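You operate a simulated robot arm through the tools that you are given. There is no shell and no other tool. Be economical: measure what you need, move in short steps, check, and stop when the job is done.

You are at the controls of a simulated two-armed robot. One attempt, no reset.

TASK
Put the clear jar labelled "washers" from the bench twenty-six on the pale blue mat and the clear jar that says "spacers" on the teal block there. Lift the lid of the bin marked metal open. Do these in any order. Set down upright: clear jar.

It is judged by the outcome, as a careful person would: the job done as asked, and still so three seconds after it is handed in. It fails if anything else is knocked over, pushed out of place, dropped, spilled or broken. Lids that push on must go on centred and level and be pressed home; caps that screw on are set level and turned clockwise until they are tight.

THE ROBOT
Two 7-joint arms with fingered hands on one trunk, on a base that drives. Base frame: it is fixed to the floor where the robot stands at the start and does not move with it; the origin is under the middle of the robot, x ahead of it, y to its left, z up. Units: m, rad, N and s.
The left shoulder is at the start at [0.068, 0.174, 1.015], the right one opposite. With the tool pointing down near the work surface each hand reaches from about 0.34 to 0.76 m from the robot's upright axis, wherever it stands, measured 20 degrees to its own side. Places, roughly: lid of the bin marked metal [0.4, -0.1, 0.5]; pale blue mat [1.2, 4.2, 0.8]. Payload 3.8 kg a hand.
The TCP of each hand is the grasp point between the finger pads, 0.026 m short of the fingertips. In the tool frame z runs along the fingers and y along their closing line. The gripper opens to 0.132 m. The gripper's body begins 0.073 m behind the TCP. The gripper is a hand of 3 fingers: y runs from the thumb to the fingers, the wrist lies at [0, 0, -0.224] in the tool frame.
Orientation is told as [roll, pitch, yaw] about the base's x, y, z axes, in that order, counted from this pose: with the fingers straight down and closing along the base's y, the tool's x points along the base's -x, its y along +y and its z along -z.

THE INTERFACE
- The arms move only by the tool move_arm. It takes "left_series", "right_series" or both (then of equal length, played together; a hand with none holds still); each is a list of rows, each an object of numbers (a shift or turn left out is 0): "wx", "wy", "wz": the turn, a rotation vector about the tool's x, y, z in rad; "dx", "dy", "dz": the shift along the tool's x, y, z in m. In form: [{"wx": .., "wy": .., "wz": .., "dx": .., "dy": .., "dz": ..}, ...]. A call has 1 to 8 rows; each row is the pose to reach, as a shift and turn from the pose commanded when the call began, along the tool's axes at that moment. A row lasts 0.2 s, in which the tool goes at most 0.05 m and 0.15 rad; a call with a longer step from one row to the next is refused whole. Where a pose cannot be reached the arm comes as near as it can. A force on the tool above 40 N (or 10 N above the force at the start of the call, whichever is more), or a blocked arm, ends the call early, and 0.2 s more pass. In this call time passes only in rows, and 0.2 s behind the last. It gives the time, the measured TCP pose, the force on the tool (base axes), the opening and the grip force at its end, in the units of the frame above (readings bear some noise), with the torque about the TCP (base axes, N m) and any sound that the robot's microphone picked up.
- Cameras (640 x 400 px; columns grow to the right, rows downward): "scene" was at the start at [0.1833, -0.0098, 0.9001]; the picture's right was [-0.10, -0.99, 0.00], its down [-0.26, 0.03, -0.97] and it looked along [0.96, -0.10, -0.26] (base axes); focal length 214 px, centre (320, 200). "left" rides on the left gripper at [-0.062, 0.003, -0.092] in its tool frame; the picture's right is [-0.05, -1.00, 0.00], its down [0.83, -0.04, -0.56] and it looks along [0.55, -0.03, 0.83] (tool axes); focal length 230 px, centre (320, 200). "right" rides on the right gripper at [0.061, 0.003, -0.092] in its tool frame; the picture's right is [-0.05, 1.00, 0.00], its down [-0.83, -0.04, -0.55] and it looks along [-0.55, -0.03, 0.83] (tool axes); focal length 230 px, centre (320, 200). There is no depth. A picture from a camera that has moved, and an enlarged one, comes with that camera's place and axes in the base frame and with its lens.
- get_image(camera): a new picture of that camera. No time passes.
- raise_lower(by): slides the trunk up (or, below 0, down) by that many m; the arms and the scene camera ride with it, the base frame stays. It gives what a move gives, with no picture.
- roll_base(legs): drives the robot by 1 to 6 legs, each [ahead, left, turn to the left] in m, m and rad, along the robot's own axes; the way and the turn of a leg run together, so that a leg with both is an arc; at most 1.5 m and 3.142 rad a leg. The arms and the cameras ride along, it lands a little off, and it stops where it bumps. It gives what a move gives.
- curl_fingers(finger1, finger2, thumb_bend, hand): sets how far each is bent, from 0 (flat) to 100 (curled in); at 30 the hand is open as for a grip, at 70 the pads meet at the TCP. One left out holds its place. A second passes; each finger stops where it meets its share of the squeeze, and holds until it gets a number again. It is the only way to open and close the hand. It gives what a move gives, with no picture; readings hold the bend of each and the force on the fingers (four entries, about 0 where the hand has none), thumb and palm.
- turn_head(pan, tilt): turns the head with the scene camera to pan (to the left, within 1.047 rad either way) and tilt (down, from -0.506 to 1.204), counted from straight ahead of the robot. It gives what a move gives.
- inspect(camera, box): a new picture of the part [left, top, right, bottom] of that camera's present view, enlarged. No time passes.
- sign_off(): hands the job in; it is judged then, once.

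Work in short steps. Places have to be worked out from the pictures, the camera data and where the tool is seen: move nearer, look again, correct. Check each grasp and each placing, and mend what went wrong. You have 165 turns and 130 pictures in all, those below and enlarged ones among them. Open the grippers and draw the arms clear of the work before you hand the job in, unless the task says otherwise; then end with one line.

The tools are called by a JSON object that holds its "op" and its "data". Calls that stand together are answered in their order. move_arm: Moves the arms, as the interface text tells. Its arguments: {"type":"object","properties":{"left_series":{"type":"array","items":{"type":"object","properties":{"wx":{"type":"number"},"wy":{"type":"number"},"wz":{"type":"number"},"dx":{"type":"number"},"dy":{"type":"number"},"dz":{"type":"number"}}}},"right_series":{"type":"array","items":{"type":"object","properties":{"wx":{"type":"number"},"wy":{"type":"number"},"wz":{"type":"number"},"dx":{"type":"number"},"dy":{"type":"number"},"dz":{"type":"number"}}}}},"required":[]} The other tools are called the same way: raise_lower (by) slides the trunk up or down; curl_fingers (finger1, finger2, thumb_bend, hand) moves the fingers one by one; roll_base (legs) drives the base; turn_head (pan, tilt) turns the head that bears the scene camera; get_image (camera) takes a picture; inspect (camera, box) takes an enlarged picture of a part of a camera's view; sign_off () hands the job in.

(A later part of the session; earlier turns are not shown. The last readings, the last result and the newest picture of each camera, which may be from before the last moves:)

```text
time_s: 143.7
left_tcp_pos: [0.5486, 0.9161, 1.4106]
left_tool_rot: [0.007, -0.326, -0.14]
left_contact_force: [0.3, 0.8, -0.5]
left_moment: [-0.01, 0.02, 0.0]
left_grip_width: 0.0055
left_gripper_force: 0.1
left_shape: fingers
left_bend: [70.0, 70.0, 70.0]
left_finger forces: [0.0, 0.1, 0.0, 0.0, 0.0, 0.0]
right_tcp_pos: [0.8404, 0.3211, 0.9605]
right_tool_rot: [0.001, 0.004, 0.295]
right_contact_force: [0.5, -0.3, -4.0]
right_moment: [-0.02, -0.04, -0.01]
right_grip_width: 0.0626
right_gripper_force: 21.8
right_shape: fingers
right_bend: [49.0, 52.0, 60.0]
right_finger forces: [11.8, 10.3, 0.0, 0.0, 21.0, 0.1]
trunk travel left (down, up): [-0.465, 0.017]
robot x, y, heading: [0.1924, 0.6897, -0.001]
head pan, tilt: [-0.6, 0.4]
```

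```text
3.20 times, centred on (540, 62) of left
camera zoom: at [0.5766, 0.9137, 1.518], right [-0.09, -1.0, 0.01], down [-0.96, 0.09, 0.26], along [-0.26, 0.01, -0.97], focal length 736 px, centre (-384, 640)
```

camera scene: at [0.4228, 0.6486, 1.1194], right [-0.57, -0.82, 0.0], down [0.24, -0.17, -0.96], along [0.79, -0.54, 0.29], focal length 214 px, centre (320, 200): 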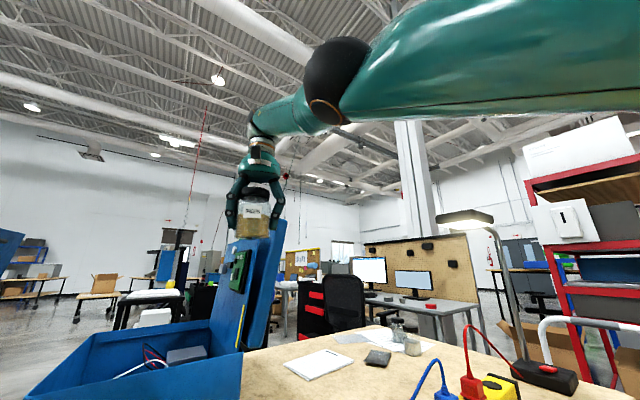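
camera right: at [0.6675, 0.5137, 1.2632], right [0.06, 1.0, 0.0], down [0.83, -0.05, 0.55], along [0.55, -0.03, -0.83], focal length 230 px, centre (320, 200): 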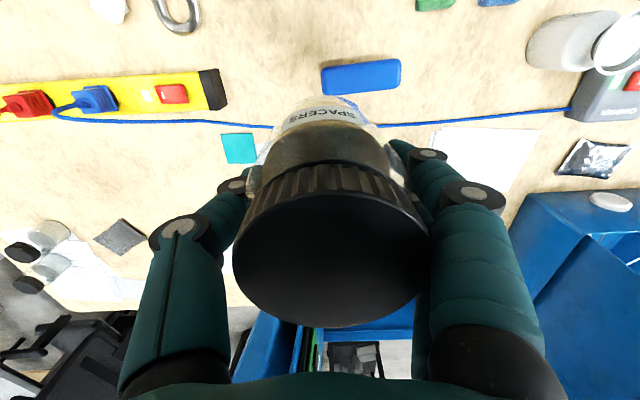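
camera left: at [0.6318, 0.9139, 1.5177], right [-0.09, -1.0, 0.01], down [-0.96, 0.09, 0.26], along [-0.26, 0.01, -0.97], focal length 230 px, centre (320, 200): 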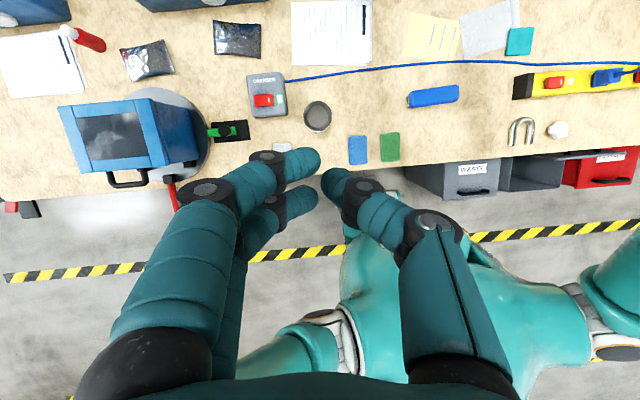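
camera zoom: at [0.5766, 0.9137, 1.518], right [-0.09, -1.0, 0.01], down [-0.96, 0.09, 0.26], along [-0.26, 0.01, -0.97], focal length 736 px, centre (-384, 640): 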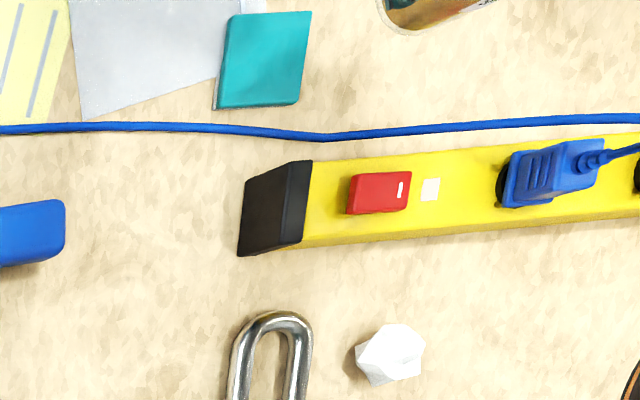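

Jar sits over the block within millimetres. I lower the trunk 0.095 m and check before contact.

{"op": "raise_lower", "data": {"by": -0.095}}

{"op": "turn_head", "data": {"pan": -0.6, "tilt": 0.5}}

{"op": "inspect", "data": {"camera": "scene", "box": [260, 120, 388, 200]}}

{"op": "inspect", "data": {"camera": "left", "box": [480, 0, 608, 80]}}

```text
time_s: 144.4
left_tcp_pos: [0.5562, 0.9179, 1.3574]
left_tool_rot: [0.004, -0.305, -0.139]
left_contact_force: [0.2, 0.8, -0.4]
left_moment: [-0.03, -0.03, 0.01]
left_grip_width: 0.0059
left_gripper_force: 0.0
left_shape: fingers
left_bend: [70.0, 70.0, 70.0]
left_finger forces: [0.1, 0.0, 0.0, 0.0, 0.1, 0.0]
right_tcp_pos: [0.8314, 0.3247, 0.8323]
right_tool_rot: [0.045, 0.135, 0.304]
right_contact_force: [0.8, 0.1, 14.2]
right_moment: [-0.46, -0.12, 0.03]
right_grip_width: 0.0633
right_gripper_force: 25.9
right_shape: fingers
right_bend: [53.0, 56.0, 61.0]
right_finger forces: [19.1, 8.7, 0.0, 0.0, 23.6, 0.1]
trunk travel left (down, up): [-0.422, 0.06]
robot x, y, heading: [0.1945, 0.6917, -0.006]
head pan, tilt: [-0.6, 0.4]
stopped: the force on the tool passed its limit at 69 N (the readings are from after the stop); the commanded pose is now the measured one
```

```text
time_s: 145.1
left_tcp_pos: [0.5558, 0.9156, 1.3585]
left_tool_rot: [0.006, -0.305, -0.139]
left_contact_force: [0.3, 0.4, -0.4]
left_moment: [-0.04, -0.01, -0.01]
left_grip_width: 0.0057
left_gripper_force: 0.1
left_shape: fingers
left_bend: [70.0, 70.0, 70.0]
left_finger forces: [0.0, 0.0, 0.0, 0.0, 0.1, 0.1]
right_tcp_pos: [0.8321, 0.3245, 0.8323]
right_tool_rot: [0.047, 0.134, 0.3]
right_contact_force: [1.3, 1.0, 13.0]
right_moment: [-0.37, -0.09, 0.04]
right_grip_width: 0.0636
right_gripper_force: 25.2
right_shape: fingers
right_bend: [53.0, 55.0, 61.0]
right_finger forces: [18.6, 8.9, 0.0, 0.0, 23.1, 0.0]
trunk travel left (down, up): [-0.422, 0.06]
robot x, y, heading: [0.1941, 0.6932, -0.004]
head pan, tilt: [-0.6, 0.499]
```

```text
5.00 times, centred on (324, 160) of scene
camera zoom: at [0.372, 0.6423, 0.9882], right [-0.57, -0.82, 0.0], down [-0.39, 0.27, -0.88], along [0.72, -0.5, -0.48], focal length 1072 px, centre (300, 400)
```

zoom: 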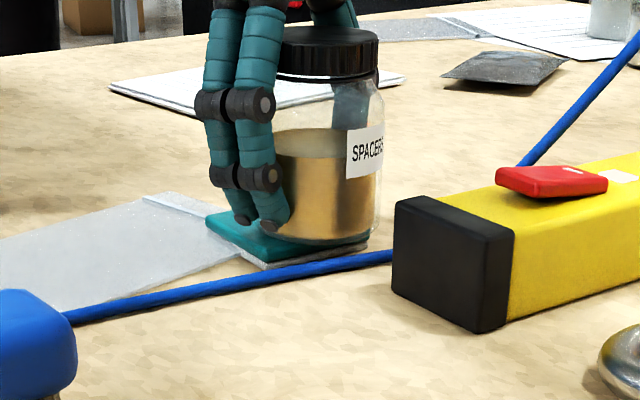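

```text
5.00 times, centred on (544, 40) of left
camera zoom: at [0.587, 0.9149, 1.4658], right [-0.09, -1.0, 0.01], down [-0.96, 0.09, 0.28], along [-0.28, 0.01, -0.96], focal length 1150 px, centre (-800, 1000)
```

zoom: 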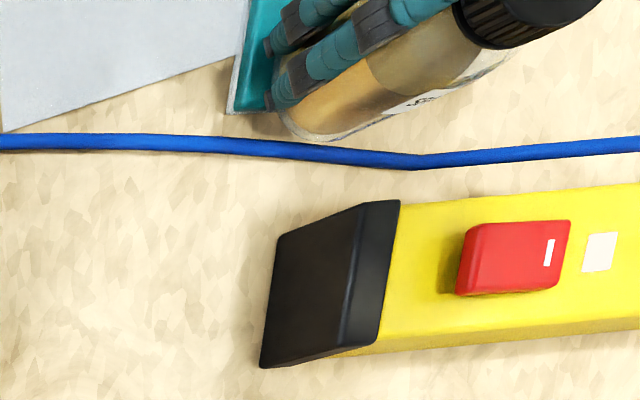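

The hand came down tilted and the jar sits off the block's centre. I raise again and re-examine.

{"op": "raise_lower", "data": {"by": 0.06}}

{"op": "inspect", "data": {"camera": "scene", "box": [240, 100, 400, 200]}}

{"op": "inspect", "data": {"camera": "left", "box": [440, 0, 600, 100]}}

```text
time_s: 146.1
left_tcp_pos: [0.5149, 0.9146, 1.4499]
left_tool_rot: [0.02, -0.401, -0.142]
left_contact_force: [-0.8, 0.5, 0.0]
left_moment: [-0.01, 0.01, -0.02]
left_grip_width: 0.0057
left_gripper_force: 0.0
left_shape: fingers
left_bend: [70.0, 70.0, 70.0]
left_finger forces: [0.0, 0.1, 0.0, 0.0, 0.0, 0.0]
right_tcp_pos: [0.8405, 0.323, 1.0316]
right_tool_rot: [-0.019, -0.07, 0.298]
right_contact_force: [-0.3, -0.1, -4.5]
right_moment: [0.0, -0.06, 0.02]
right_grip_width: 0.0633
right_gripper_force: 22.3
right_shape: fingers
right_bend: [52.0, 55.0, 60.0]
right_finger forces: [13.7, 9.0, 0.1, 0.0, 21.5, 0.0]
trunk travel left (down, up): [-0.482, 0.0]
robot x, y, heading: [0.1932, 0.6922, -0.002]
head pan, tilt: [-0.6, 0.499]
```

```text
4.00 times, centred on (320, 150) of scene
camera zoom: at [0.3787, 0.6414, 1.0709], right [-0.57, -0.82, 0.0], down [-0.39, 0.27, -0.88], along [0.72, -0.5, -0.48], focal length 858 px, centre (320, 400)
```

zoom: 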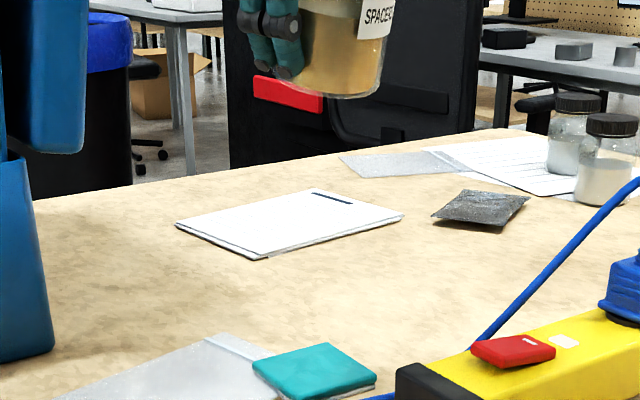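

```text
4.00 times, centred on (520, 50) of left
camera zoom: at [0.5352, 0.9141, 1.5588], right [-0.09, -1.0, 0.0], down [-0.98, 0.09, 0.19], along [-0.19, 0.01, -0.98], focal length 920 px, centre (-480, 800)
```

zoom: 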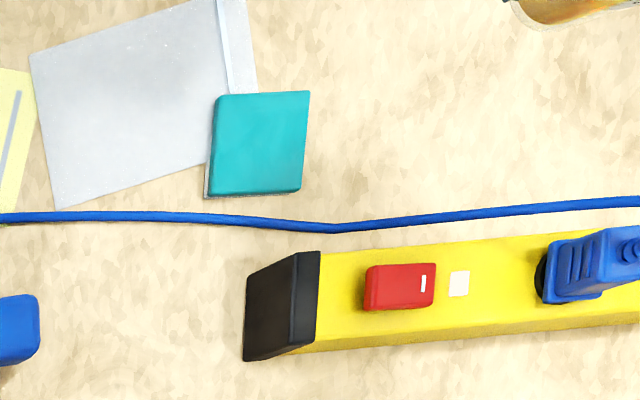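

Trunk motion shifts the locked arm unpredictably, so I first back away from the bench and unlock the arm in free space with the trunk back at its normal height.

{"op": "roll_base", "data": {"legs": [[-0.45, 0, 0]]}}

{"op": "raise_lower", "data": {"by": -0.1}}

{"op": "move_arm", "data": {"right_series": [{"dx": 0.03, "dy": 0.02}, {"dx": 0.06, "dy": 0.04}, {"dx": 0.1, "dy": 0.05}, {"dx": 0.14, "dy": 0.06}, {"dx": 0.17, "dy": 0.06}]}}

```text
time_s: 148.8
left_tcp_pos: [0.0667, 0.9158, 1.4494]
left_tool_rot: [0.018, -0.399, -0.142]
left_contact_force: [-0.3, 0.0, -0.7]
left_moment: [0.03, 0.03, -0.02]
left_grip_width: 0.0058
left_gripper_force: 0.1
left_shape: fingers
left_bend: [70.0, 70.0, 70.0]
left_finger forces: [0.1, 0.1, 0.0, 0.0, 0.0, 0.0]
right_tcp_pos: [0.3946, 0.3256, 1.0325]
right_tool_rot: [-0.018, -0.075, 0.302]
right_contact_force: [-0.6, -0.4, -4.2]
right_moment: [0.01, -0.03, -0.02]
right_grip_width: 0.0632
right_gripper_force: 22.3
right_shape: fingers
right_bend: [52.0, 55.0, 60.0]
right_finger forces: [13.6, 9.0, 0.0, 0.0, 21.4, 0.0]
trunk travel left (down, up): [-0.482, 0.0]
robot x, y, heading: [-0.2567, 0.6916, 0.002]
head pan, tilt: [-0.6, 0.499]
```

```text
time_s: 150.1
left_tcp_pos: [0.0648, 0.9175, 1.3508]
left_tool_rot: [0.018, -0.402, -0.141]
left_contact_force: [0.2, 0.6, -0.1]
left_moment: [-0.01, 0.02, -0.04]
left_grip_width: 0.0057
left_gripper_force: 0.0
left_shape: fingers
left_bend: [70.0, 70.0, 70.0]
left_finger forces: [0.1, 0.0, 0.0, 0.0, 0.1, 0.0]
right_tcp_pos: [0.3683, 0.3256, 0.7274]
right_tool_rot: [0.077, 0.233, 0.31]
right_contact_force: [0.5, 0.0, -4.0]
right_moment: [0.02, -0.01, 0.02]
right_grip_width: 0.0632
right_gripper_force: 22.5
right_shape: fingers
right_bend: [52.0, 55.0, 60.0]
right_finger forces: [13.4, 9.1, 0.0, 0.0, 21.7, 0.0]
trunk travel left (down, up): [-0.382, 0.1]
robot x, y, heading: [-0.2558, 0.6931, 0.006]
head pan, tilt: [-0.6, 0.499]
```

```text
time_s: 151.3
left_tcp_pos: [0.0655, 0.9159, 1.3481]
left_tool_rot: [0.018, -0.401, -0.14]
left_contact_force: [0.3, -0.3, -0.4]
left_moment: [-0.02, 0.0, 0.0]
left_grip_width: 0.0055
left_gripper_force: 0.1
left_shape: fingers
left_bend: [70.0, 70.0, 70.0]
left_finger forces: [0.0, 0.0, 0.1, 0.0, 0.2, 0.0]
right_tcp_pos: [0.3621, 0.3047, 0.7279]
right_tool_rot: [0.079, 0.236, 0.312]
right_contact_force: [-0.9, 0.4, -4.7]
right_moment: [0.0, -0.06, -0.01]
right_grip_width: 0.0634
right_gripper_force: 22.7
right_shape: fingers
right_bend: [52.0, 54.0, 60.0]
right_finger forces: [13.6, 9.1, 0.1, 0.0, 21.7, 0.1]
right hand out of reach, approached as far as the arm can: row 1, 2, 3, 4, 5
trunk travel left (down, up): [-0.382, 0.1]
robot x, y, heading: [-0.2557, 0.6924, 0.006]
head pan, tilt: [-0.6, 0.499]
```

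The right arm is still locked straight. I back off further for free space and sweep the hand widely (up, across and inward) to make the elbow bend.

{"op": "roll_base", "data": {"legs": [[-0.25, 0, 0]]}}

{"op": "move_arm", "data": {"right_series": [{"dx": 0.025, "dy": 0.025, "dz": -0.03}, {"dx": 0.05, "dy": 0.05, "dz": -0.06}, {"dx": 0.075, "dy": 0.075, "dz": -0.09}, {"dx": 0.1, "dy": 0.1, "dz": -0.12}, {"dx": 0.125, "dy": 0.125, "dz": -0.15}, {"dx": 0.15, "dy": 0.15, "dz": -0.18}, {"dx": 0.175, "dy": 0.175, "dz": -0.21}, {"dx": 0.2, "dy": 0.2, "dz": -0.24}]}}

```text
time_s: 153.1
left_tcp_pos: [-0.185, 0.9162, 1.349]
left_tool_rot: [0.019, -0.401, -0.137]
left_contact_force: [0.2, 0.5, 0.1]
left_moment: [-0.01, 0.02, -0.02]
left_grip_width: 0.006
left_gripper_force: 0.0
left_shape: fingers
left_bend: [70.0, 70.0, 70.0]
left_finger forces: [0.0, 0.0, 0.1, 0.0, 0.0, 0.1]
right_tcp_pos: [0.1144, 0.3064, 0.7279]
right_tool_rot: [0.077, 0.234, 0.316]
right_contact_force: [0.5, 0.7, -4.3]
right_moment: [0.04, -0.09, -0.01]
right_grip_width: 0.0633
right_gripper_force: 22.0
right_shape: fingers
right_bend: [52.0, 54.0, 60.0]
right_finger forces: [13.4, 9.1, 0.1, 0.0, 21.7, 0.0]
trunk travel left (down, up): [-0.382, 0.1]
robot x, y, heading: [-0.5022, 0.6953, 0.006]
head pan, tilt: [-0.6, 0.499]
```

```text
time_s: 154.9
left_tcp_pos: [-0.1846, 0.919, 1.3494]
left_tool_rot: [0.018, -0.401, -0.135]
left_contact_force: [0.0, 0.7, 0.1]
left_moment: [-0.03, -0.01, 0.0]
left_grip_width: 0.0057
left_gripper_force: 0.1
left_shape: fingers
left_bend: [70.0, 70.0, 70.0]
left_finger forces: [0.0, 0.0, 0.0, 0.1, 0.1, 0.0]
right_tcp_pos: [0.1384, 0.4474, 0.9938]
right_tool_rot: [0.078, 0.236, 0.313]
right_contact_force: [-0.5, -0.6, -3.9]
right_moment: [0.0, -0.04, -0.01]
right_grip_width: 0.0631
right_gripper_force: 22.8
right_shape: fingers
right_bend: [51.0, 54.0, 60.0]
right_finger forces: [13.4, 9.3, 0.0, 0.0, 21.9, 0.0]
right hand out of reach, approached as far as the arm can: row 1, 2, 3, 4, 5, 6, 7, 8
trunk travel left (down, up): [-0.382, 0.1]
robot x, y, heading: [-0.5038, 0.6909, 0.004]
head pan, tilt: [-0.6, 0.499]
```

I look at the arm's shape.

{"op": "turn_head", "data": {"pan": -0.7, "tilt": 0.0}}

{"op": "get_image", "data": {"camera": "scene"}}

{"op": "get_image", "data": {"camera": "left"}}

```text
time_s: 155.9
left_tcp_pos: [-0.1848, 0.9172, 1.3488]
left_tool_rot: [0.018, -0.401, -0.134]
left_contact_force: [0.0, 0.4, 0.4]
left_moment: [0.0, 0.0, -0.01]
left_grip_width: 0.0056
left_gripper_force: 0.1
left_shape: fingers
left_bend: [70.0, 70.0, 70.0]
left_finger forces: [0.1, 0.0, 0.0, 0.0, 0.0, 0.1]
right_tcp_pos: [0.1381, 0.446, 0.9931]
right_tool_rot: [0.079, 0.234, 0.316]
right_contact_force: [-0.7, -0.4, -3.6]
right_moment: [0.04, -0.04, 0.04]
right_grip_width: 0.0632
right_gripper_force: 21.8
right_shape: fingers
right_bend: [51.0, 54.0, 60.0]
right_finger forces: [13.5, 9.2, 0.1, 0.0, 21.9, 0.1]
trunk travel left (down, up): [-0.382, 0.1]
robot x, y, heading: [-0.5035, 0.6947, 0.01]
head pan, tilt: [-0.7, 0.0]
```

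```text
53 pictures are left
camera scene: at [-0.3371, 0.6349, 0.9841], right [-0.64, -0.77, 0.0], down [0.0, 0.0, -1.0], along [0.77, -0.64, 0.0], focal length 214 px, centre (320, 200)
```

scene: 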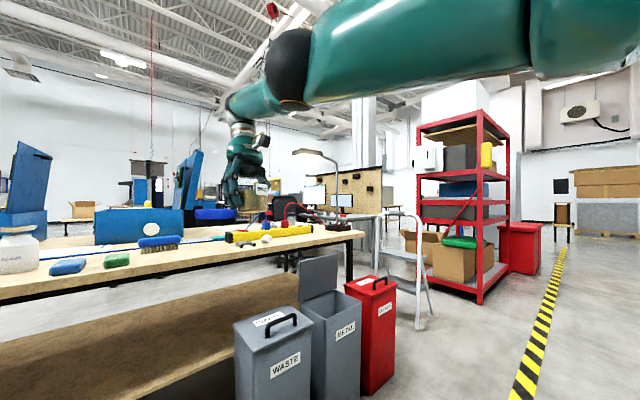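

```text
52 pictures are left
camera left: at [-0.1646, 0.9155, 1.4591], right [-0.08, -1.0, 0.0], down [-0.98, 0.08, 0.19], along [-0.19, 0.01, -0.98], focal length 230 px, centre (320, 200)
```

left: 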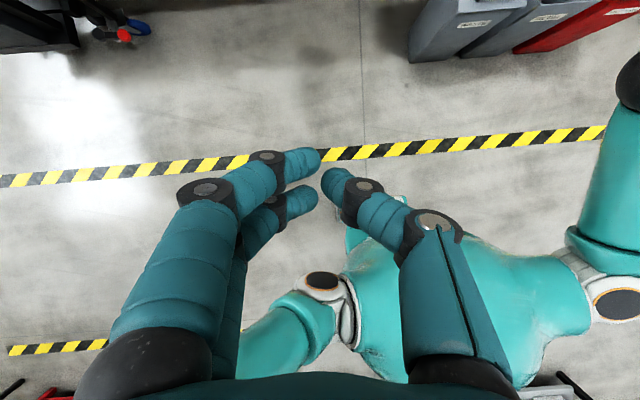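

The arm is straight with the elbow displaced up and right, so flexing should bring the hand down-left. I sweep that way with some inward motion.

{"op": "move_arm", "data": {"right_series": [{"dx": 0.015, "dy": 0.035, "dz": 0.025}, {"dx": 0.03, "dy": 0.07, "dz": 0.05}, {"dx": 0.045, "dy": 0.105, "dz": 0.075}, {"dx": 0.06, "dy": 0.14, "dz": 0.1}, {"dx": 0.075, "dy": 0.175, "dz": 0.125}, {"dx": 0.09, "dy": 0.21, "dz": 0.15}]}}

```text
time_s: 157.3
left_tcp_pos: [-0.1846, 0.9159, 1.3482]
left_tool_rot: [0.019, -0.4, -0.135]
left_contact_force: [-0.4, 0.2, -0.3]
left_moment: [0.02, -0.01, -0.01]
left_grip_width: 0.0057
left_gripper_force: 0.1
left_shape: fingers
left_bend: [70.0, 70.0, 70.0]
left_finger forces: [0.0, 0.0, 0.0, 0.0, 0.1, 0.1]
right_tcp_pos: [0.1251, 0.6205, 0.9135]
right_tool_rot: [0.079, 0.237, 0.316]
right_contact_force: [0.2, -1.1, -4.3]
right_moment: [-0.01, -0.04, -0.02]
right_grip_width: 0.0632
right_gripper_force: 22.1
right_shape: fingers
right_bend: [51.0, 54.0, 60.0]
right_finger forces: [13.1, 9.4, 0.0, 0.1, 21.7, 0.0]
right hand out of reach, approached as far as the arm can: row 1, 2, 3, 4, 5, 6
trunk travel left (down, up): [-0.382, 0.1]
robot x, y, heading: [-0.5074, 0.6955, 0.007]
head pan, tilt: [-0.7, 0.0]
```

Perhaps the wrist, not the elbow, is at its limit. I tilt the hand outward (fingers forward) and then pull inward.

{"op": "move_arm", "data": {"right_series": [{"wx": 0.04, "wy": -0.13}, {"wx": 0.08, "wy": -0.26}, {"wx": 0.12, "wy": -0.39}, {"wx": 0.16, "wy": -0.52}, {"wx": 0.19, "wy": -0.62}, {"wx": 0.19, "wy": -0.62, "dx": 0.04}, {"wx": 0.19, "wy": -0.62, "dx": 0.08}, {"wx": 0.19, "wy": -0.62, "dx": 0.12}]}}

```text
time_s: 159.1
left_tcp_pos: [-0.1856, 0.9168, 1.3505]
left_tool_rot: [0.02, -0.4, -0.136]
left_contact_force: [0.5, 0.4, -0.8]
left_moment: [-0.03, -0.03, 0.0]
left_grip_width: 0.0056
left_gripper_force: 0.1
left_shape: fingers
left_bend: [70.0, 70.0, 70.0]
left_finger forces: [0.1, 0.0, 0.0, 0.0, 0.0, 0.1]
right_tcp_pos: [0.0189, 0.5877, 0.9453]
right_tool_rot: [-0.118, -0.387, 0.328]
right_contact_force: [0.1, -0.3, -3.7]
right_moment: [-0.03, -0.06, -0.04]
right_grip_width: 0.063
right_gripper_force: 21.9
right_shape: fingers
right_bend: [51.0, 54.0, 60.0]
right_finger forces: [13.5, 9.4, 0.0, 0.0, 21.2, 0.0]
right hand out of reach, approached as far as the arm can: row 1, 2
trunk travel left (down, up): [-0.382, 0.1]
robot x, y, heading: [-0.5051, 0.6923, 0.007]
head pan, tilt: [-0.7, 0.0]
```

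Unlocked. Now I bring the hand upright again here, well inside the reach.

{"op": "move_arm", "data": {"right_series": [{"wx": -0.04, "wy": 0.13, "dy": -0.03, "dx": 0.02}, {"wx": -0.08, "wy": 0.26, "dy": -0.05, "dx": 0.03}, {"wx": -0.118, "wy": 0.387, "dy": -0.07, "dx": 0.04}]}}

{"op": "raise_lower", "data": {"by": -0.06}}

```text
time_s: 159.9
left_tcp_pos: [-0.184, 0.9165, 1.3501]
left_tool_rot: [0.018, -0.4, -0.136]
left_contact_force: [0.4, -0.5, -0.4]
left_moment: [0.0, 0.01, 0.05]
left_grip_width: 0.0056
left_gripper_force: 0.1
left_shape: fingers
left_bend: [70.0, 70.0, 70.0]
left_finger forces: [0.0, 0.1, 0.0, 0.0, 0.1, 0.1]
right_tcp_pos: [0.003, 0.5095, 0.9364]
right_tool_rot: [0.005, 0.004, 0.306]
right_contact_force: [0.0, -0.6, -5.3]
right_moment: [0.03, -0.02, 0.01]
right_grip_width: 0.0633
right_gripper_force: 22.0
right_shape: fingers
right_bend: [51.0, 54.0, 60.0]
right_finger forces: [13.0, 9.4, 0.0, 0.0, 21.5, 0.0]
trunk travel left (down, up): [-0.382, 0.1]
robot x, y, heading: [-0.5056, 0.6944, 0.002]
head pan, tilt: [-0.7, 0.0]
```

```text
time_s: 160.9
left_tcp_pos: [-0.1858, 0.9171, 1.2903]
left_tool_rot: [0.018, -0.402, -0.134]
left_contact_force: [0.1, -0.7, -0.1]
left_moment: [-0.01, -0.01, 0.0]
left_grip_width: 0.0062
left_gripper_force: 0.0
left_shape: fingers
left_bend: [70.0, 70.0, 70.0]
left_finger forces: [0.1, 0.1, 0.0, 0.1, 0.0, 0.1]
right_tcp_pos: [0.0028, 0.5091, 0.8774]
right_tool_rot: [0.004, -0.001, 0.306]
right_contact_force: [0.0, 0.6, -3.7]
right_moment: [0.01, -0.05, 0.0]
right_grip_width: 0.0633
right_gripper_force: 22.1
right_shape: fingers
right_bend: [51.0, 54.0, 60.0]
right_finger forces: [13.3, 9.4, 0.0, 0.0, 21.5, 0.1]
trunk travel left (down, up): [-0.322, 0.16]
robot x, y, heading: [-0.4999, 0.6934, 0.006]
head pan, tilt: [-0.7, 0.0]
```

The arm is good again at normal trunk height. I raise the jar, check it in the hand, and drive back to the bench.

{"op": "move_arm", "data": {"right_series": [{"dz": -0.04}, {"dz": -0.08}, {"dz": -0.11}]}}

{"op": "roll_base", "data": {"legs": [[0.74, 0.0, 0]]}}

{"op": "turn_head", "data": {"pan": -0.55, "tilt": 0.3}}

{"op": "get_image", "data": {"camera": "scene"}}

```text
time_s: 161.7
left_tcp_pos: [-0.186, 0.9175, 1.2887]
left_tool_rot: [0.019, -0.402, -0.134]
left_contact_force: [0.6, 0.4, 0.3]
left_moment: [0.01, 0.01, -0.03]
left_grip_width: 0.0056
left_gripper_force: 0.1
left_shape: fingers
left_bend: [70.0, 70.0, 70.0]
left_finger forces: [0.0, 0.0, 0.0, 0.0, 0.0, 0.0]
right_tcp_pos: [0.0034, 0.5104, 0.9866]
right_tool_rot: [0.004, 0.003, 0.306]
right_contact_force: [0.4, -0.5, -4.7]
right_moment: [0.01, -0.06, -0.01]
right_grip_width: 0.0631
right_gripper_force: 22.1
right_shape: fingers
right_bend: [51.0, 54.0, 60.0]
right_finger forces: [13.2, 9.4, 0.0, 0.1, 21.4, 0.0]
trunk travel left (down, up): [-0.322, 0.16]
robot x, y, heading: [-0.5008, 0.6923, 0.006]
head pan, tilt: [-0.7, 0.0]
```

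```text
time_s: 165.8
left_tcp_pos: [0.5686, 0.9269, 1.2892]
left_tool_rot: [0.02, -0.4, -0.128]
left_contact_force: [-0.8, 0.9, 0.2]
left_moment: [0.01, 0.0, -0.02]
left_grip_width: 0.0055
left_gripper_force: 0.2
left_shape: fingers
left_bend: [70.0, 70.0, 70.0]
left_finger forces: [0.1, 0.0, 0.1, 0.1, 0.0, 0.0]
right_tcp_pos: [0.7619, 0.5215, 0.9847]
right_tool_rot: [0.003, 0.002, 0.315]
right_contact_force: [-0.1, -0.9, -3.9]
right_moment: [0.03, -0.03, -0.01]
right_grip_width: 0.0629
right_gripper_force: 21.9
right_shape: fingers
right_bend: [51.0, 54.0, 60.0]
right_finger forces: [13.1, 9.4, 0.0, 0.1, 21.4, 0.1]
trunk travel left (down, up): [-0.322, 0.16]
robot x, y, heading: [0.2563, 0.7003, 0.02]
head pan, tilt: [-0.7, 0.0]
```

```text
time_s: 166.6
left_tcp_pos: [0.5691, 0.9278, 1.29]
left_tool_rot: [0.02, -0.401, -0.127]
left_contact_force: [-0.8, -1.5, 0.3]
left_moment: [-0.01, 0.01, 0.01]
left_grip_width: 0.0056
left_gripper_force: 0.1
left_shape: fingers
left_bend: [70.0, 70.0, 70.0]
left_finger forces: [0.1, 0.0, 0.0, 0.1, 0.1, 0.1]
right_tcp_pos: [0.7614, 0.5217, 0.9847]
right_tool_rot: [0.003, 0.003, 0.314]
right_contact_force: [-0.9, 0.8, -4.3]
right_moment: [0.01, -0.03, 0.03]
right_grip_width: 0.0631
right_gripper_force: 21.8
right_shape: fingers
right_bend: [51.0, 54.0, 60.0]
right_finger forces: [13.1, 9.4, 0.0, 0.1, 21.4, 0.1]
trunk travel left (down, up): [-0.322, 0.16]
robot x, y, heading: [0.2516, 0.6999, 0.021]
head pan, tilt: [-0.55, 0.3]
```

```text
51 pictures are left
camera scene: at [0.4218, 0.6536, 0.893], right [-0.51, -0.86, 0.0], down [-0.25, 0.15, -0.96], along [0.82, -0.49, -0.3], focal length 214 px, centre (320, 200)
```

scene: 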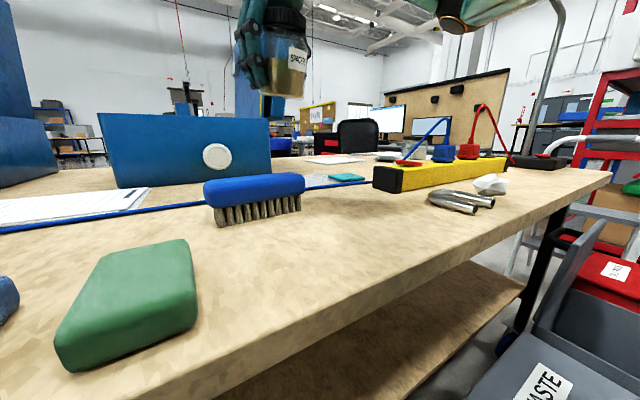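

I move the jar across toward the block, slightly descending.

{"op": "move_arm", "data": {"right_series": [{"dx": -0.002, "dy": -0.035, "dz": 0.009}, {"dx": -0.005, "dy": -0.071, "dz": 0.018}, {"dx": -0.008, "dy": -0.106, "dz": 0.027}, {"dx": -0.01, "dy": -0.142, "dz": 0.036}, {"dx": -0.012, "dy": -0.177, "dz": 0.045}, {"dx": -0.015, "dy": -0.213, "dz": 0.055}]}}

{"op": "inspect", "data": {"camera": "scene", "box": [260, 80, 420, 180]}}

{"op": "inspect", "data": {"camera": "left", "box": [440, 0, 600, 100]}}

```text
time_s: 168.0
left_tcp_pos: [0.5691, 0.9271, 1.289]
left_tool_rot: [0.021, -0.398, -0.128]
left_contact_force: [-0.1, 0.2, -0.9]
left_moment: [-0.03, 0.04, 0.0]
left_grip_width: 0.0054
left_gripper_force: 0.0
left_shape: fingers
left_bend: [70.0, 70.0, 70.0]
left_finger forces: [0.0, 0.0, 0.0, 0.1, 0.0, 0.2]
right_tcp_pos: [0.8426, 0.3234, 0.9307]
right_tool_rot: [0.005, 0.0, 0.313]
right_contact_force: [-0.1, 0.2, -4.1]
right_moment: [0.04, -0.05, 0.01]
right_grip_width: 0.0629
right_gripper_force: 21.8
right_shape: fingers
right_bend: [51.0, 54.0, 60.0]
right_finger forces: [12.9, 9.4, 0.1, 0.0, 21.2, 0.0]
trunk travel left (down, up): [-0.322, 0.16]
robot x, y, heading: [0.2535, 0.7033, 0.016]
head pan, tilt: [-0.55, 0.3]
```

```text
4.00 times, centred on (340, 130) of scene
camera zoom: at [0.422, 0.6532, 0.8929], right [-0.51, -0.86, 0.0], down [-0.25, 0.15, -0.96], along [0.82, -0.49, -0.3], focal length 858 px, centre (240, 480)
```

zoom: 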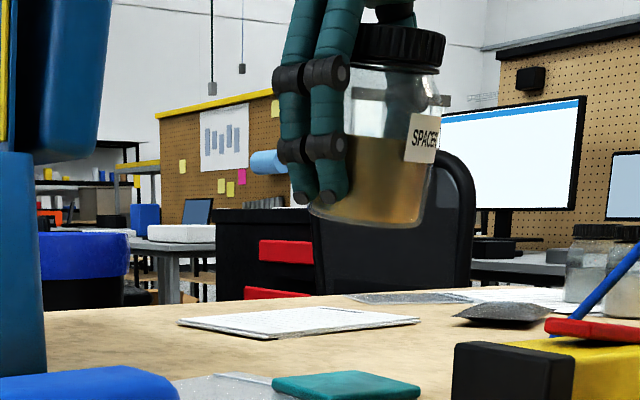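

```text
4.00 times, centred on (520, 50) of left
camera zoom: at [0.5894, 0.9257, 1.3991], right [-0.07, -1.0, 0.0], down [-0.98, 0.07, 0.19], along [-0.19, 0.01, -0.98], focal length 920 px, centre (-480, 800)
```

zoom: 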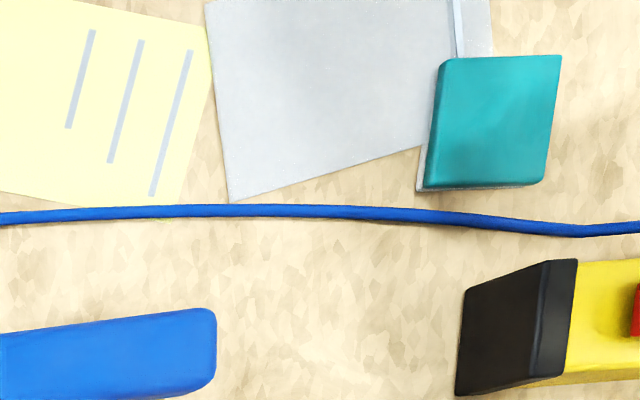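

The arm reaches well now, but the jar leans ~10–14° in the grip (cap toward the robot) from the earlier contact. I turn the hand about its closing axis to make the jar upright, and check.

{"op": "move_arm", "data": {"right_series": [{"wy": 0.1}, {"wy": 0.2}]}}

{"op": "inspect", "data": {"camera": "scene", "box": [260, 60, 420, 160]}}

{"op": "get_image", "data": {"camera": "right"}}

```text
time_s: 168.6
left_tcp_pos: [0.5679, 0.9279, 1.2894]
left_tool_rot: [0.02, -0.402, -0.129]
left_contact_force: [-0.6, -0.2, -0.8]
left_moment: [0.01, 0.0, -0.02]
left_grip_width: 0.0056
left_gripper_force: 0.0
left_shape: fingers
left_bend: [70.0, 70.0, 70.0]
left_finger forces: [0.0, 0.1, 0.0, 0.1, 0.0, 0.0]
right_tcp_pos: [0.8408, 0.3252, 0.9307]
right_tool_rot: [0.003, 0.202, 0.314]
right_contact_force: [-0.9, 0.2, -4.9]
right_moment: [0.05, -0.03, 0.03]
right_grip_width: 0.0631
right_gripper_force: 21.8
right_shape: fingers
right_bend: [51.0, 54.0, 60.0]
right_finger forces: [12.8, 9.3, 0.1, 0.0, 21.2, 0.0]
trunk travel left (down, up): [-0.322, 0.16]
robot x, y, heading: [0.2505, 0.6978, 0.016]
head pan, tilt: [-0.55, 0.3]
```

```text
4.00 times, centred on (340, 110) of scene
camera zoom: at [0.4218, 0.6539, 0.893], right [-0.51, -0.86, 0.0], down [-0.25, 0.15, -0.96], along [0.82, -0.49, -0.3], focal length 858 px, centre (240, 560)
```

zoom: 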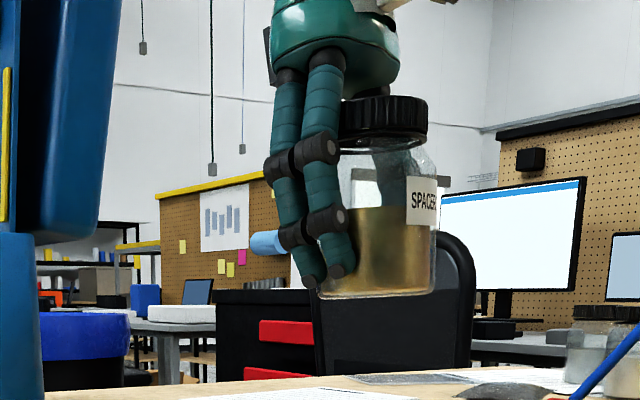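

```text
47 pictures are left
camera right: at [0.802, 0.3146, 1.0328], right [-0.26, 0.97, -0.01], down [0.89, 0.24, 0.38], along [0.36, 0.09, -0.93], focal length 230 px, centre (320, 200)
```

right: 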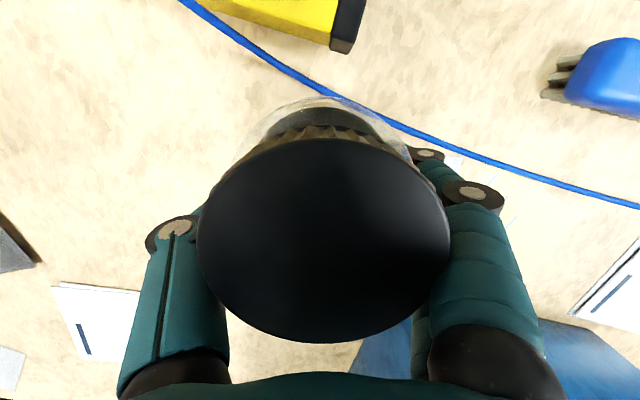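

Jar is upright now; from the cameras its base centre is ~(−0.013,−0.004) from the TCP and its bottom 0.044 m below. I shift accordingly and descend to just above the block.

{"op": "move_arm", "data": {"right_series": [{"dx": -0.0095, "dz": 0.025}, {"dx": -0.0195, "dz": 0.05}, {"dx": -0.0294, "dz": 0.0756}]}}

{"op": "inspect", "data": {"camera": "scene", "box": [260, 100, 420, 200]}}

{"op": "inspect", "data": {"camera": "left", "box": [500, 0, 628, 80]}}

```text
time_s: 169.4
left_tcp_pos: [0.5696, 0.9266, 1.2891]
left_tool_rot: [0.02, -0.399, -0.129]
left_contact_force: [-0.3, 0.7, -0.9]
left_moment: [0.0, -0.02, 0.01]
left_grip_width: 0.0057
left_gripper_force: 0.0
left_shape: fingers
left_bend: [70.0, 70.0, 70.0]
left_finger forces: [0.1, 0.0, 0.1, 0.1, 0.0, 0.0]
right_tcp_pos: [0.8549, 0.3283, 0.8502]
right_tool_rot: [0.006, 0.201, 0.314]
right_contact_force: [0.4, 0.0, -3.0]
right_moment: [0.03, -0.01, 0.0]
right_grip_width: 0.0633
right_gripper_force: 21.5
right_shape: fingers
right_bend: [51.0, 54.0, 60.0]
right_finger forces: [12.9, 9.3, 0.0, 0.1, 21.2, 0.0]
trunk travel left (down, up): [-0.322, 0.16]
robot x, y, heading: [0.249, 0.6986, 0.015]
head pan, tilt: [-0.55, 0.3]
```

```text
4.00 times, centred on (340, 150) of scene
camera zoom: at [0.4222, 0.6534, 0.8929], right [-0.51, -0.86, 0.0], down [-0.26, 0.15, -0.96], along [0.82, -0.49, -0.3], focal length 858 px, centre (240, 400)
```

zoom: 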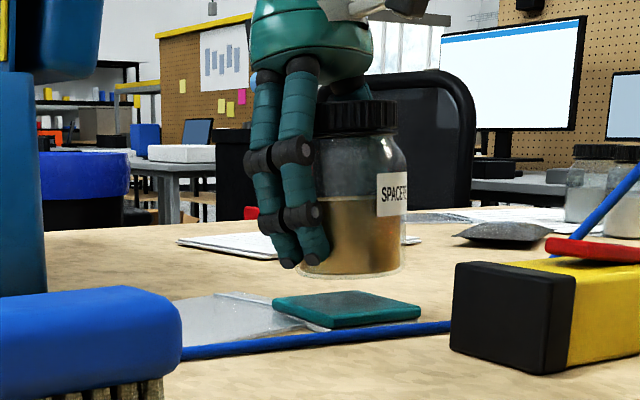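

```text
5.00 times, centred on (564, 40) of left
camera zoom: at [0.5897, 0.926, 1.399], right [-0.07, -1.0, 0.0], down [-0.98, 0.07, 0.19], along [-0.19, 0.01, -0.98], focal length 1150 px, centre (-900, 1000)
```

zoom: 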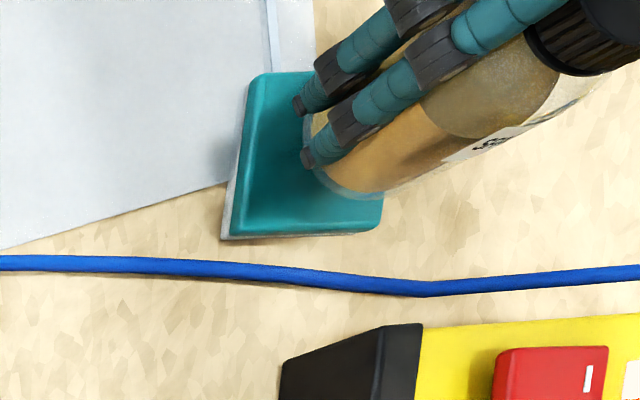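

Close: it wants about +7 mm in y. I shift and descend gently to contact.

{"op": "move_arm", "data": {"right_series": [{"dx": -0.003, "dy": 0.0064}, {"dx": -0.0045, "dy": 0.0064, "dz": 0.0075}, {"dx": -0.006, "dy": 0.0064, "dz": 0.014}]}}

{"op": "inspect", "data": {"camera": "scene", "box": [280, 120, 408, 200]}}

{"op": "inspect", "data": {"camera": "left", "box": [500, 0, 628, 80]}}

```text
time_s: 170.2
left_tcp_pos: [0.5694, 0.9275, 1.2898]
left_tool_rot: [0.019, -0.4, -0.126]
left_contact_force: [0.5, 0.4, -0.2]
left_moment: [0.0, 0.03, -0.02]
left_grip_width: 0.0057
left_gripper_force: 0.0
left_shape: fingers
left_bend: [70.0, 70.0, 70.0]
left_finger forces: [0.0, 0.1, 0.0, 0.0, 0.1, 0.0]
right_tcp_pos: [0.8558, 0.3351, 0.8349]
right_tool_rot: [0.004, 0.203, 0.315]
right_contact_force: [0.0, -0.6, -3.6]
right_moment: [0.01, -0.02, -0.01]
right_grip_width: 0.0631
right_gripper_force: 21.9
right_shape: fingers
right_bend: [51.0, 54.0, 60.0]
right_finger forces: [12.9, 9.3, 0.1, 0.1, 21.2, 0.0]
trunk travel left (down, up): [-0.322, 0.16]
robot x, y, heading: [0.2527, 0.6975, 0.015]
head pan, tilt: [-0.55, 0.3]
```

```text
5.00 times, centred on (344, 160) of scene
camera zoom: at [0.422, 0.6536, 0.8929], right [-0.51, -0.86, 0.0], down [-0.25, 0.15, -0.96], along [0.82, -0.49, -0.3], focal length 1072 px, centre (200, 400)
```

zoom: 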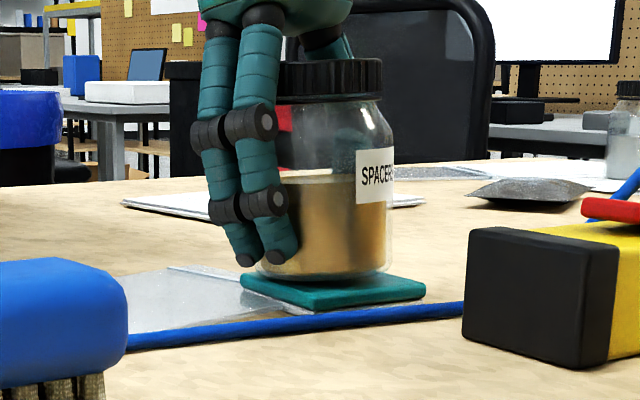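

```text
5.00 times, centred on (564, 40) of left
camera zoom: at [0.5892, 0.9263, 1.3991], right [-0.07, -1.0, 0.0], down [-0.98, 0.07, 0.19], along [-0.19, 0.01, -0.98], focal length 1150 px, centre (-900, 1000)
```

zoom: 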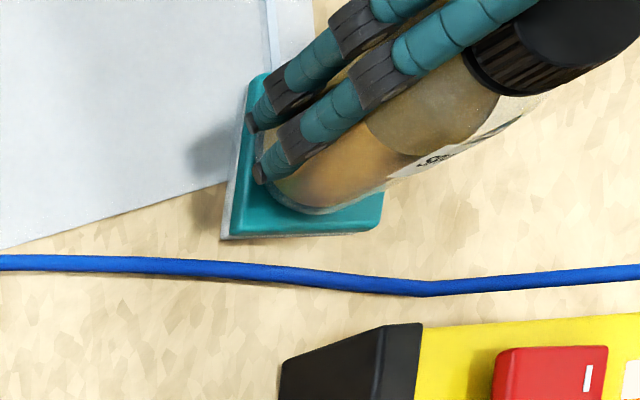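

Centred on the block. I lower the last millimetres until it bears.

{"op": "move_arm", "data": {"right_series": [{"dx": -0.0006, "dz": 0.003}, {"dx": -0.0012, "dz": 0.006}]}}

```text
time_s: 170.8
left_tcp_pos: [0.5682, 0.9286, 1.2888]
left_tool_rot: [0.02, -0.402, -0.127]
left_contact_force: [0.4, -0.4, 0.1]
left_moment: [0.01, -0.02, 0.02]
left_grip_width: 0.0057
left_gripper_force: 0.0
left_shape: fingers
left_bend: [70.0, 70.0, 70.0]
left_finger forces: [0.1, 0.0, 0.0, 0.0, 0.0, 0.0]
right_tcp_pos: [0.8538, 0.3361, 0.833]
right_tool_rot: [0.003, 0.196, 0.313]
right_contact_force: [1.6, -2.2, 14.8]
right_moment: [0.13, 0.07, 0.0]
right_grip_width: 0.0631
right_gripper_force: 21.2
right_shape: fingers
right_bend: [51.0, 55.0, 60.0]
right_finger forces: [10.8, 10.6, 0.0, 0.0, 21.9, 0.1]
trunk travel left (down, up): [-0.322, 0.16]
robot x, y, heading: [0.2514, 0.6995, 0.012]
head pan, tilt: [-0.55, 0.3]
```

Contact: the block carries the jar. I release gently.

{"op": "curl_fingers", "data": {"hand": "right", "finger1": 44, "finger2": 46, "thumb_bend": 52}}

{"op": "curl_fingers", "data": {"hand": "right", "finger1": 36, "finger2": 36, "thumb_bend": 38}}

{"op": "inspect", "data": {"camera": "scene", "box": [280, 120, 408, 200]}}

```text
time_s: 171.8
left_tcp_pos: [0.568, 0.9282, 1.2895]
left_tool_rot: [0.019, -0.402, -0.128]
left_contact_force: [0.3, 0.1, -0.1]
left_moment: [0.02, 0.0, -0.01]
left_grip_width: 0.0057
left_gripper_force: 0.0
left_shape: fingers
left_bend: [70.0, 70.0, 70.0]
left_finger forces: [0.0, 0.0, 0.1, 0.0, 0.0, 0.0]
right_tcp_pos: [0.8548, 0.3363, 0.828]
right_tool_rot: [0.006, 0.203, 0.316]
right_contact_force: [-0.7, 0.1, -1.9]
right_moment: [-0.08, -0.01, 0.01]
right_grip_width: 0.0757
right_gripper_force: 0.4
right_shape: fingers
right_bend: [44.0, 46.0, 52.0]
right_finger forces: [1.0, 0.0, 0.1, 0.0, 0.6, 0.0]
trunk travel left (down, up): [-0.322, 0.16]
robot x, y, heading: [0.254, 0.6986, 0.016]
head pan, tilt: [-0.55, 0.3]
```

```text
time_s: 172.8
left_tcp_pos: [0.5686, 0.9288, 1.29]
left_tool_rot: [0.019, -0.401, -0.129]
left_contact_force: [0.2, -0.3, -0.5]
left_moment: [-0.04, 0.01, 0.02]
left_grip_width: 0.0058
left_gripper_force: 0.0
left_shape: fingers
left_bend: [70.0, 70.0, 70.0]
left_finger forces: [0.0, 0.1, 0.0, 0.0, 0.0, 0.0]
right_tcp_pos: [0.8546, 0.3359, 0.8289]
right_tool_rot: [0.004, 0.203, 0.314]
right_contact_force: [-0.1, 0.6, -0.3]
right_moment: [0.03, 0.03, 0.01]
right_grip_width: 0.111
right_gripper_force: 0.1
right_shape: fingers
right_bend: [36.0, 36.0, 38.0]
right_finger forces: [0.1, 0.1, 0.0, 0.0, 0.1, 0.1]
trunk travel left (down, up): [-0.322, 0.16]
robot x, y, heading: [0.2492, 0.6962, 0.017]
head pan, tilt: [-0.55, 0.3]
```

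```text
5.00 times, centred on (344, 160) of scene
camera zoom: at [0.4217, 0.6537, 0.893], right [-0.51, -0.86, 0.0], down [-0.25, 0.15, -0.96], along [0.82, -0.49, -0.3], focal length 1072 px, centre (200, 400)
```

zoom: 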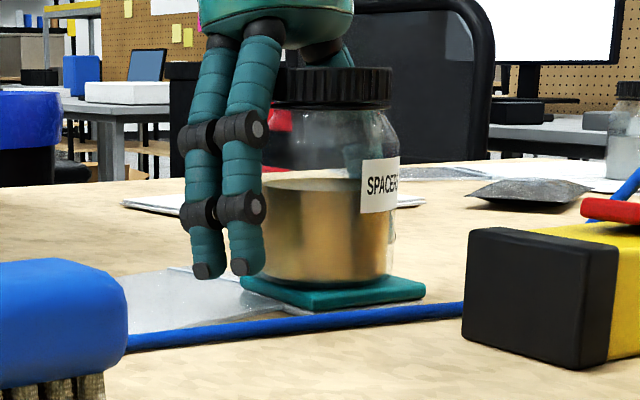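

The jar stands upright and free on the teal block. I retreat straight up and then untilt.

{"op": "move_arm", "data": {"right_series": [{"dx": 0.006, "dz": -0.0295}, {"dx": 0.012, "dz": -0.059}, {"dx": 0.018, "dz": -0.0885}, {"dx": 0.024, "dz": -0.118}, {"dx": 0.032, "dz": -0.16}, {"dx": 0.05, "dz": -0.19, "wy": -0.1}, {"dx": 0.08, "dz": -0.2, "wy": -0.2}, {"dx": 0.12, "dz": -0.2, "wy": -0.2}]}}

{"op": "inspect", "data": {"camera": "scene", "box": [260, 100, 420, 200]}}

{"op": "inspect", "data": {"camera": "left", "box": [480, 0, 640, 100]}}

```text
time_s: 174.6
left_tcp_pos: [0.5667, 0.9277, 1.2899]
left_tool_rot: [0.02, -0.401, -0.128]
left_contact_force: [-0.3, -0.3, 0.0]
left_moment: [-0.04, 0.01, 0.02]
left_grip_width: 0.0057
left_gripper_force: 0.1
left_shape: fingers
left_bend: [70.0, 70.0, 70.0]
left_finger forces: [0.0, 0.0, 0.1, 0.1, 0.0, 0.1]
right_tcp_pos: [0.7809, 0.3104, 1.0492]
right_tool_rot: [0.003, 0.001, 0.314]
right_contact_force: [0.3, -0.5, 0.0]
right_moment: [0.01, -0.01, 0.01]
right_grip_width: 0.111
right_gripper_force: 0.0
right_shape: fingers
right_bend: [36.0, 36.0, 38.0]
right_finger forces: [0.0, 0.1, 0.0, 0.0, 0.0, 0.0]
trunk travel left (down, up): [-0.322, 0.16]
robot x, y, heading: [0.2499, 0.7028, 0.017]
head pan, tilt: [-0.55, 0.3]
```

```text
4.00 times, centred on (340, 150) of scene
camera zoom: at [0.421, 0.6535, 0.8931], right [-0.51, -0.86, 0.0], down [-0.25, 0.15, -0.96], along [0.82, -0.49, -0.3], focal length 858 px, centre (240, 400)
```

zoom: 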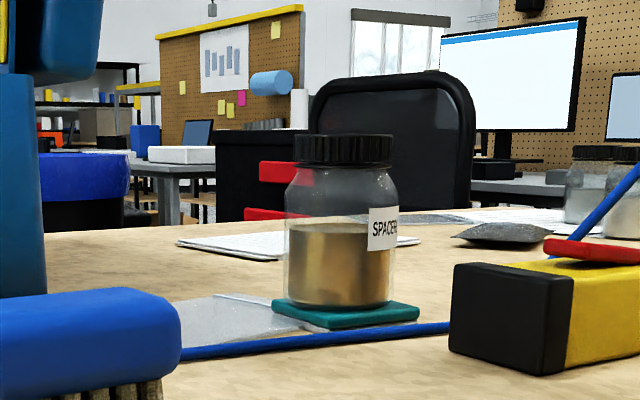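

```text
4.00 times, centred on (560, 50) of left
camera zoom: at [0.5876, 0.9262, 1.3995], right [-0.07, -1.0, 0.0], down [-0.98, 0.07, 0.19], along [-0.19, 0.01, -0.98], focal length 920 px, centre (-640, 800)
```

zoom: 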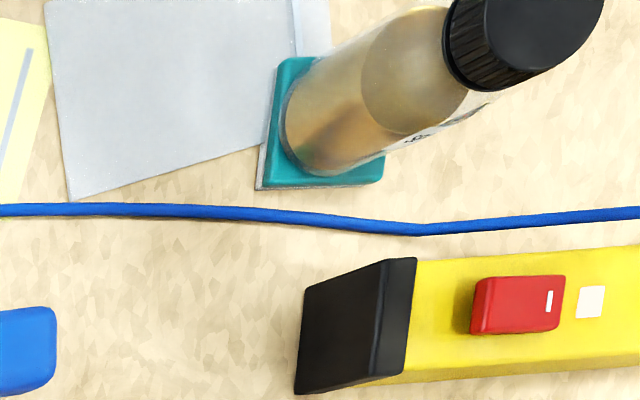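

Spacers jar is well placed on the teal block. Now for the washers I need a way behind the bench; the right hand camera looks forward, so I use it to survey.

{"op": "get_image", "data": {"camera": "right"}}

{"op": "turn_head", "data": {"pan": -0.3, "tilt": 0.1}}

{"op": "get_image", "data": {"camera": "scene"}}

```text
39 pictures are left
camera right: at [0.7209, 0.2957, 1.1412], right [-0.26, 0.97, 0.0], down [0.8, 0.21, 0.56], along [0.54, 0.15, -0.83], focal length 230 px, centre (320, 200)
```

right: 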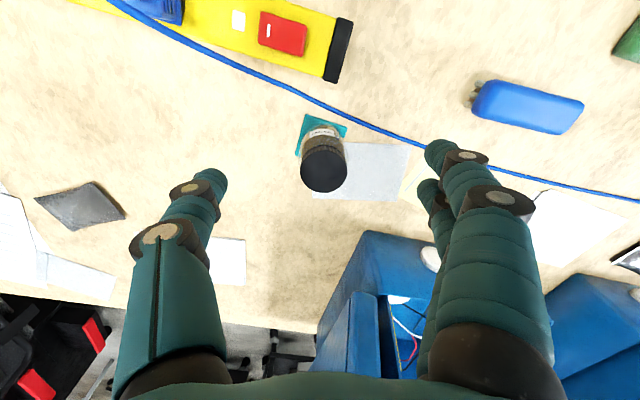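

```text
time_s: 175.3
left_tcp_pos: [0.5679, 0.9264, 1.2899]
left_tool_rot: [0.02, -0.402, -0.128]
left_contact_force: [-0.1, 0.0, 0.4]
left_moment: [0.02, 0.03, 0.01]
left_grip_width: 0.0057
left_gripper_force: 0.2
left_shape: fingers
left_bend: [70.0, 70.0, 70.0]
left_finger forces: [0.0, 0.0, 0.0, 0.0, 0.1, 0.0]
right_tcp_pos: [0.78, 0.3116, 1.048]
right_tool_rot: [0.003, 0.001, 0.314]
right_contact_force: [0.9, 0.2, -0.6]
right_moment: [-0.03, -0.01, -0.03]
right_grip_width: 0.1111
right_gripper_force: 0.1
right_shape: fingers
right_bend: [36.0, 36.0, 38.0]
right_finger forces: [0.0, 0.0, 0.0, 0.0, 0.0, 0.0]
trunk travel left (down, up): [-0.322, 0.16]
robot x, y, heading: [0.2532, 0.7, 0.016]
head pan, tilt: [-0.3, 0.099]
```

```text
38 pictures are left
camera scene: at [0.4296, 0.6753, 0.9116], right [-0.28, -0.96, 0.0], down [-0.1, 0.03, -0.99], along [0.95, -0.28, -0.1], focal length 214 px, centre (320, 200)
```

scene: 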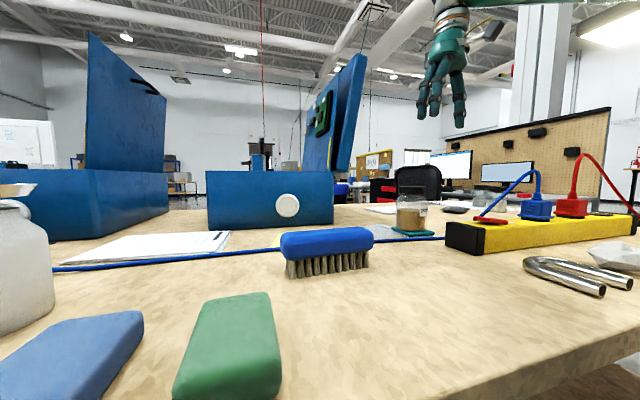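

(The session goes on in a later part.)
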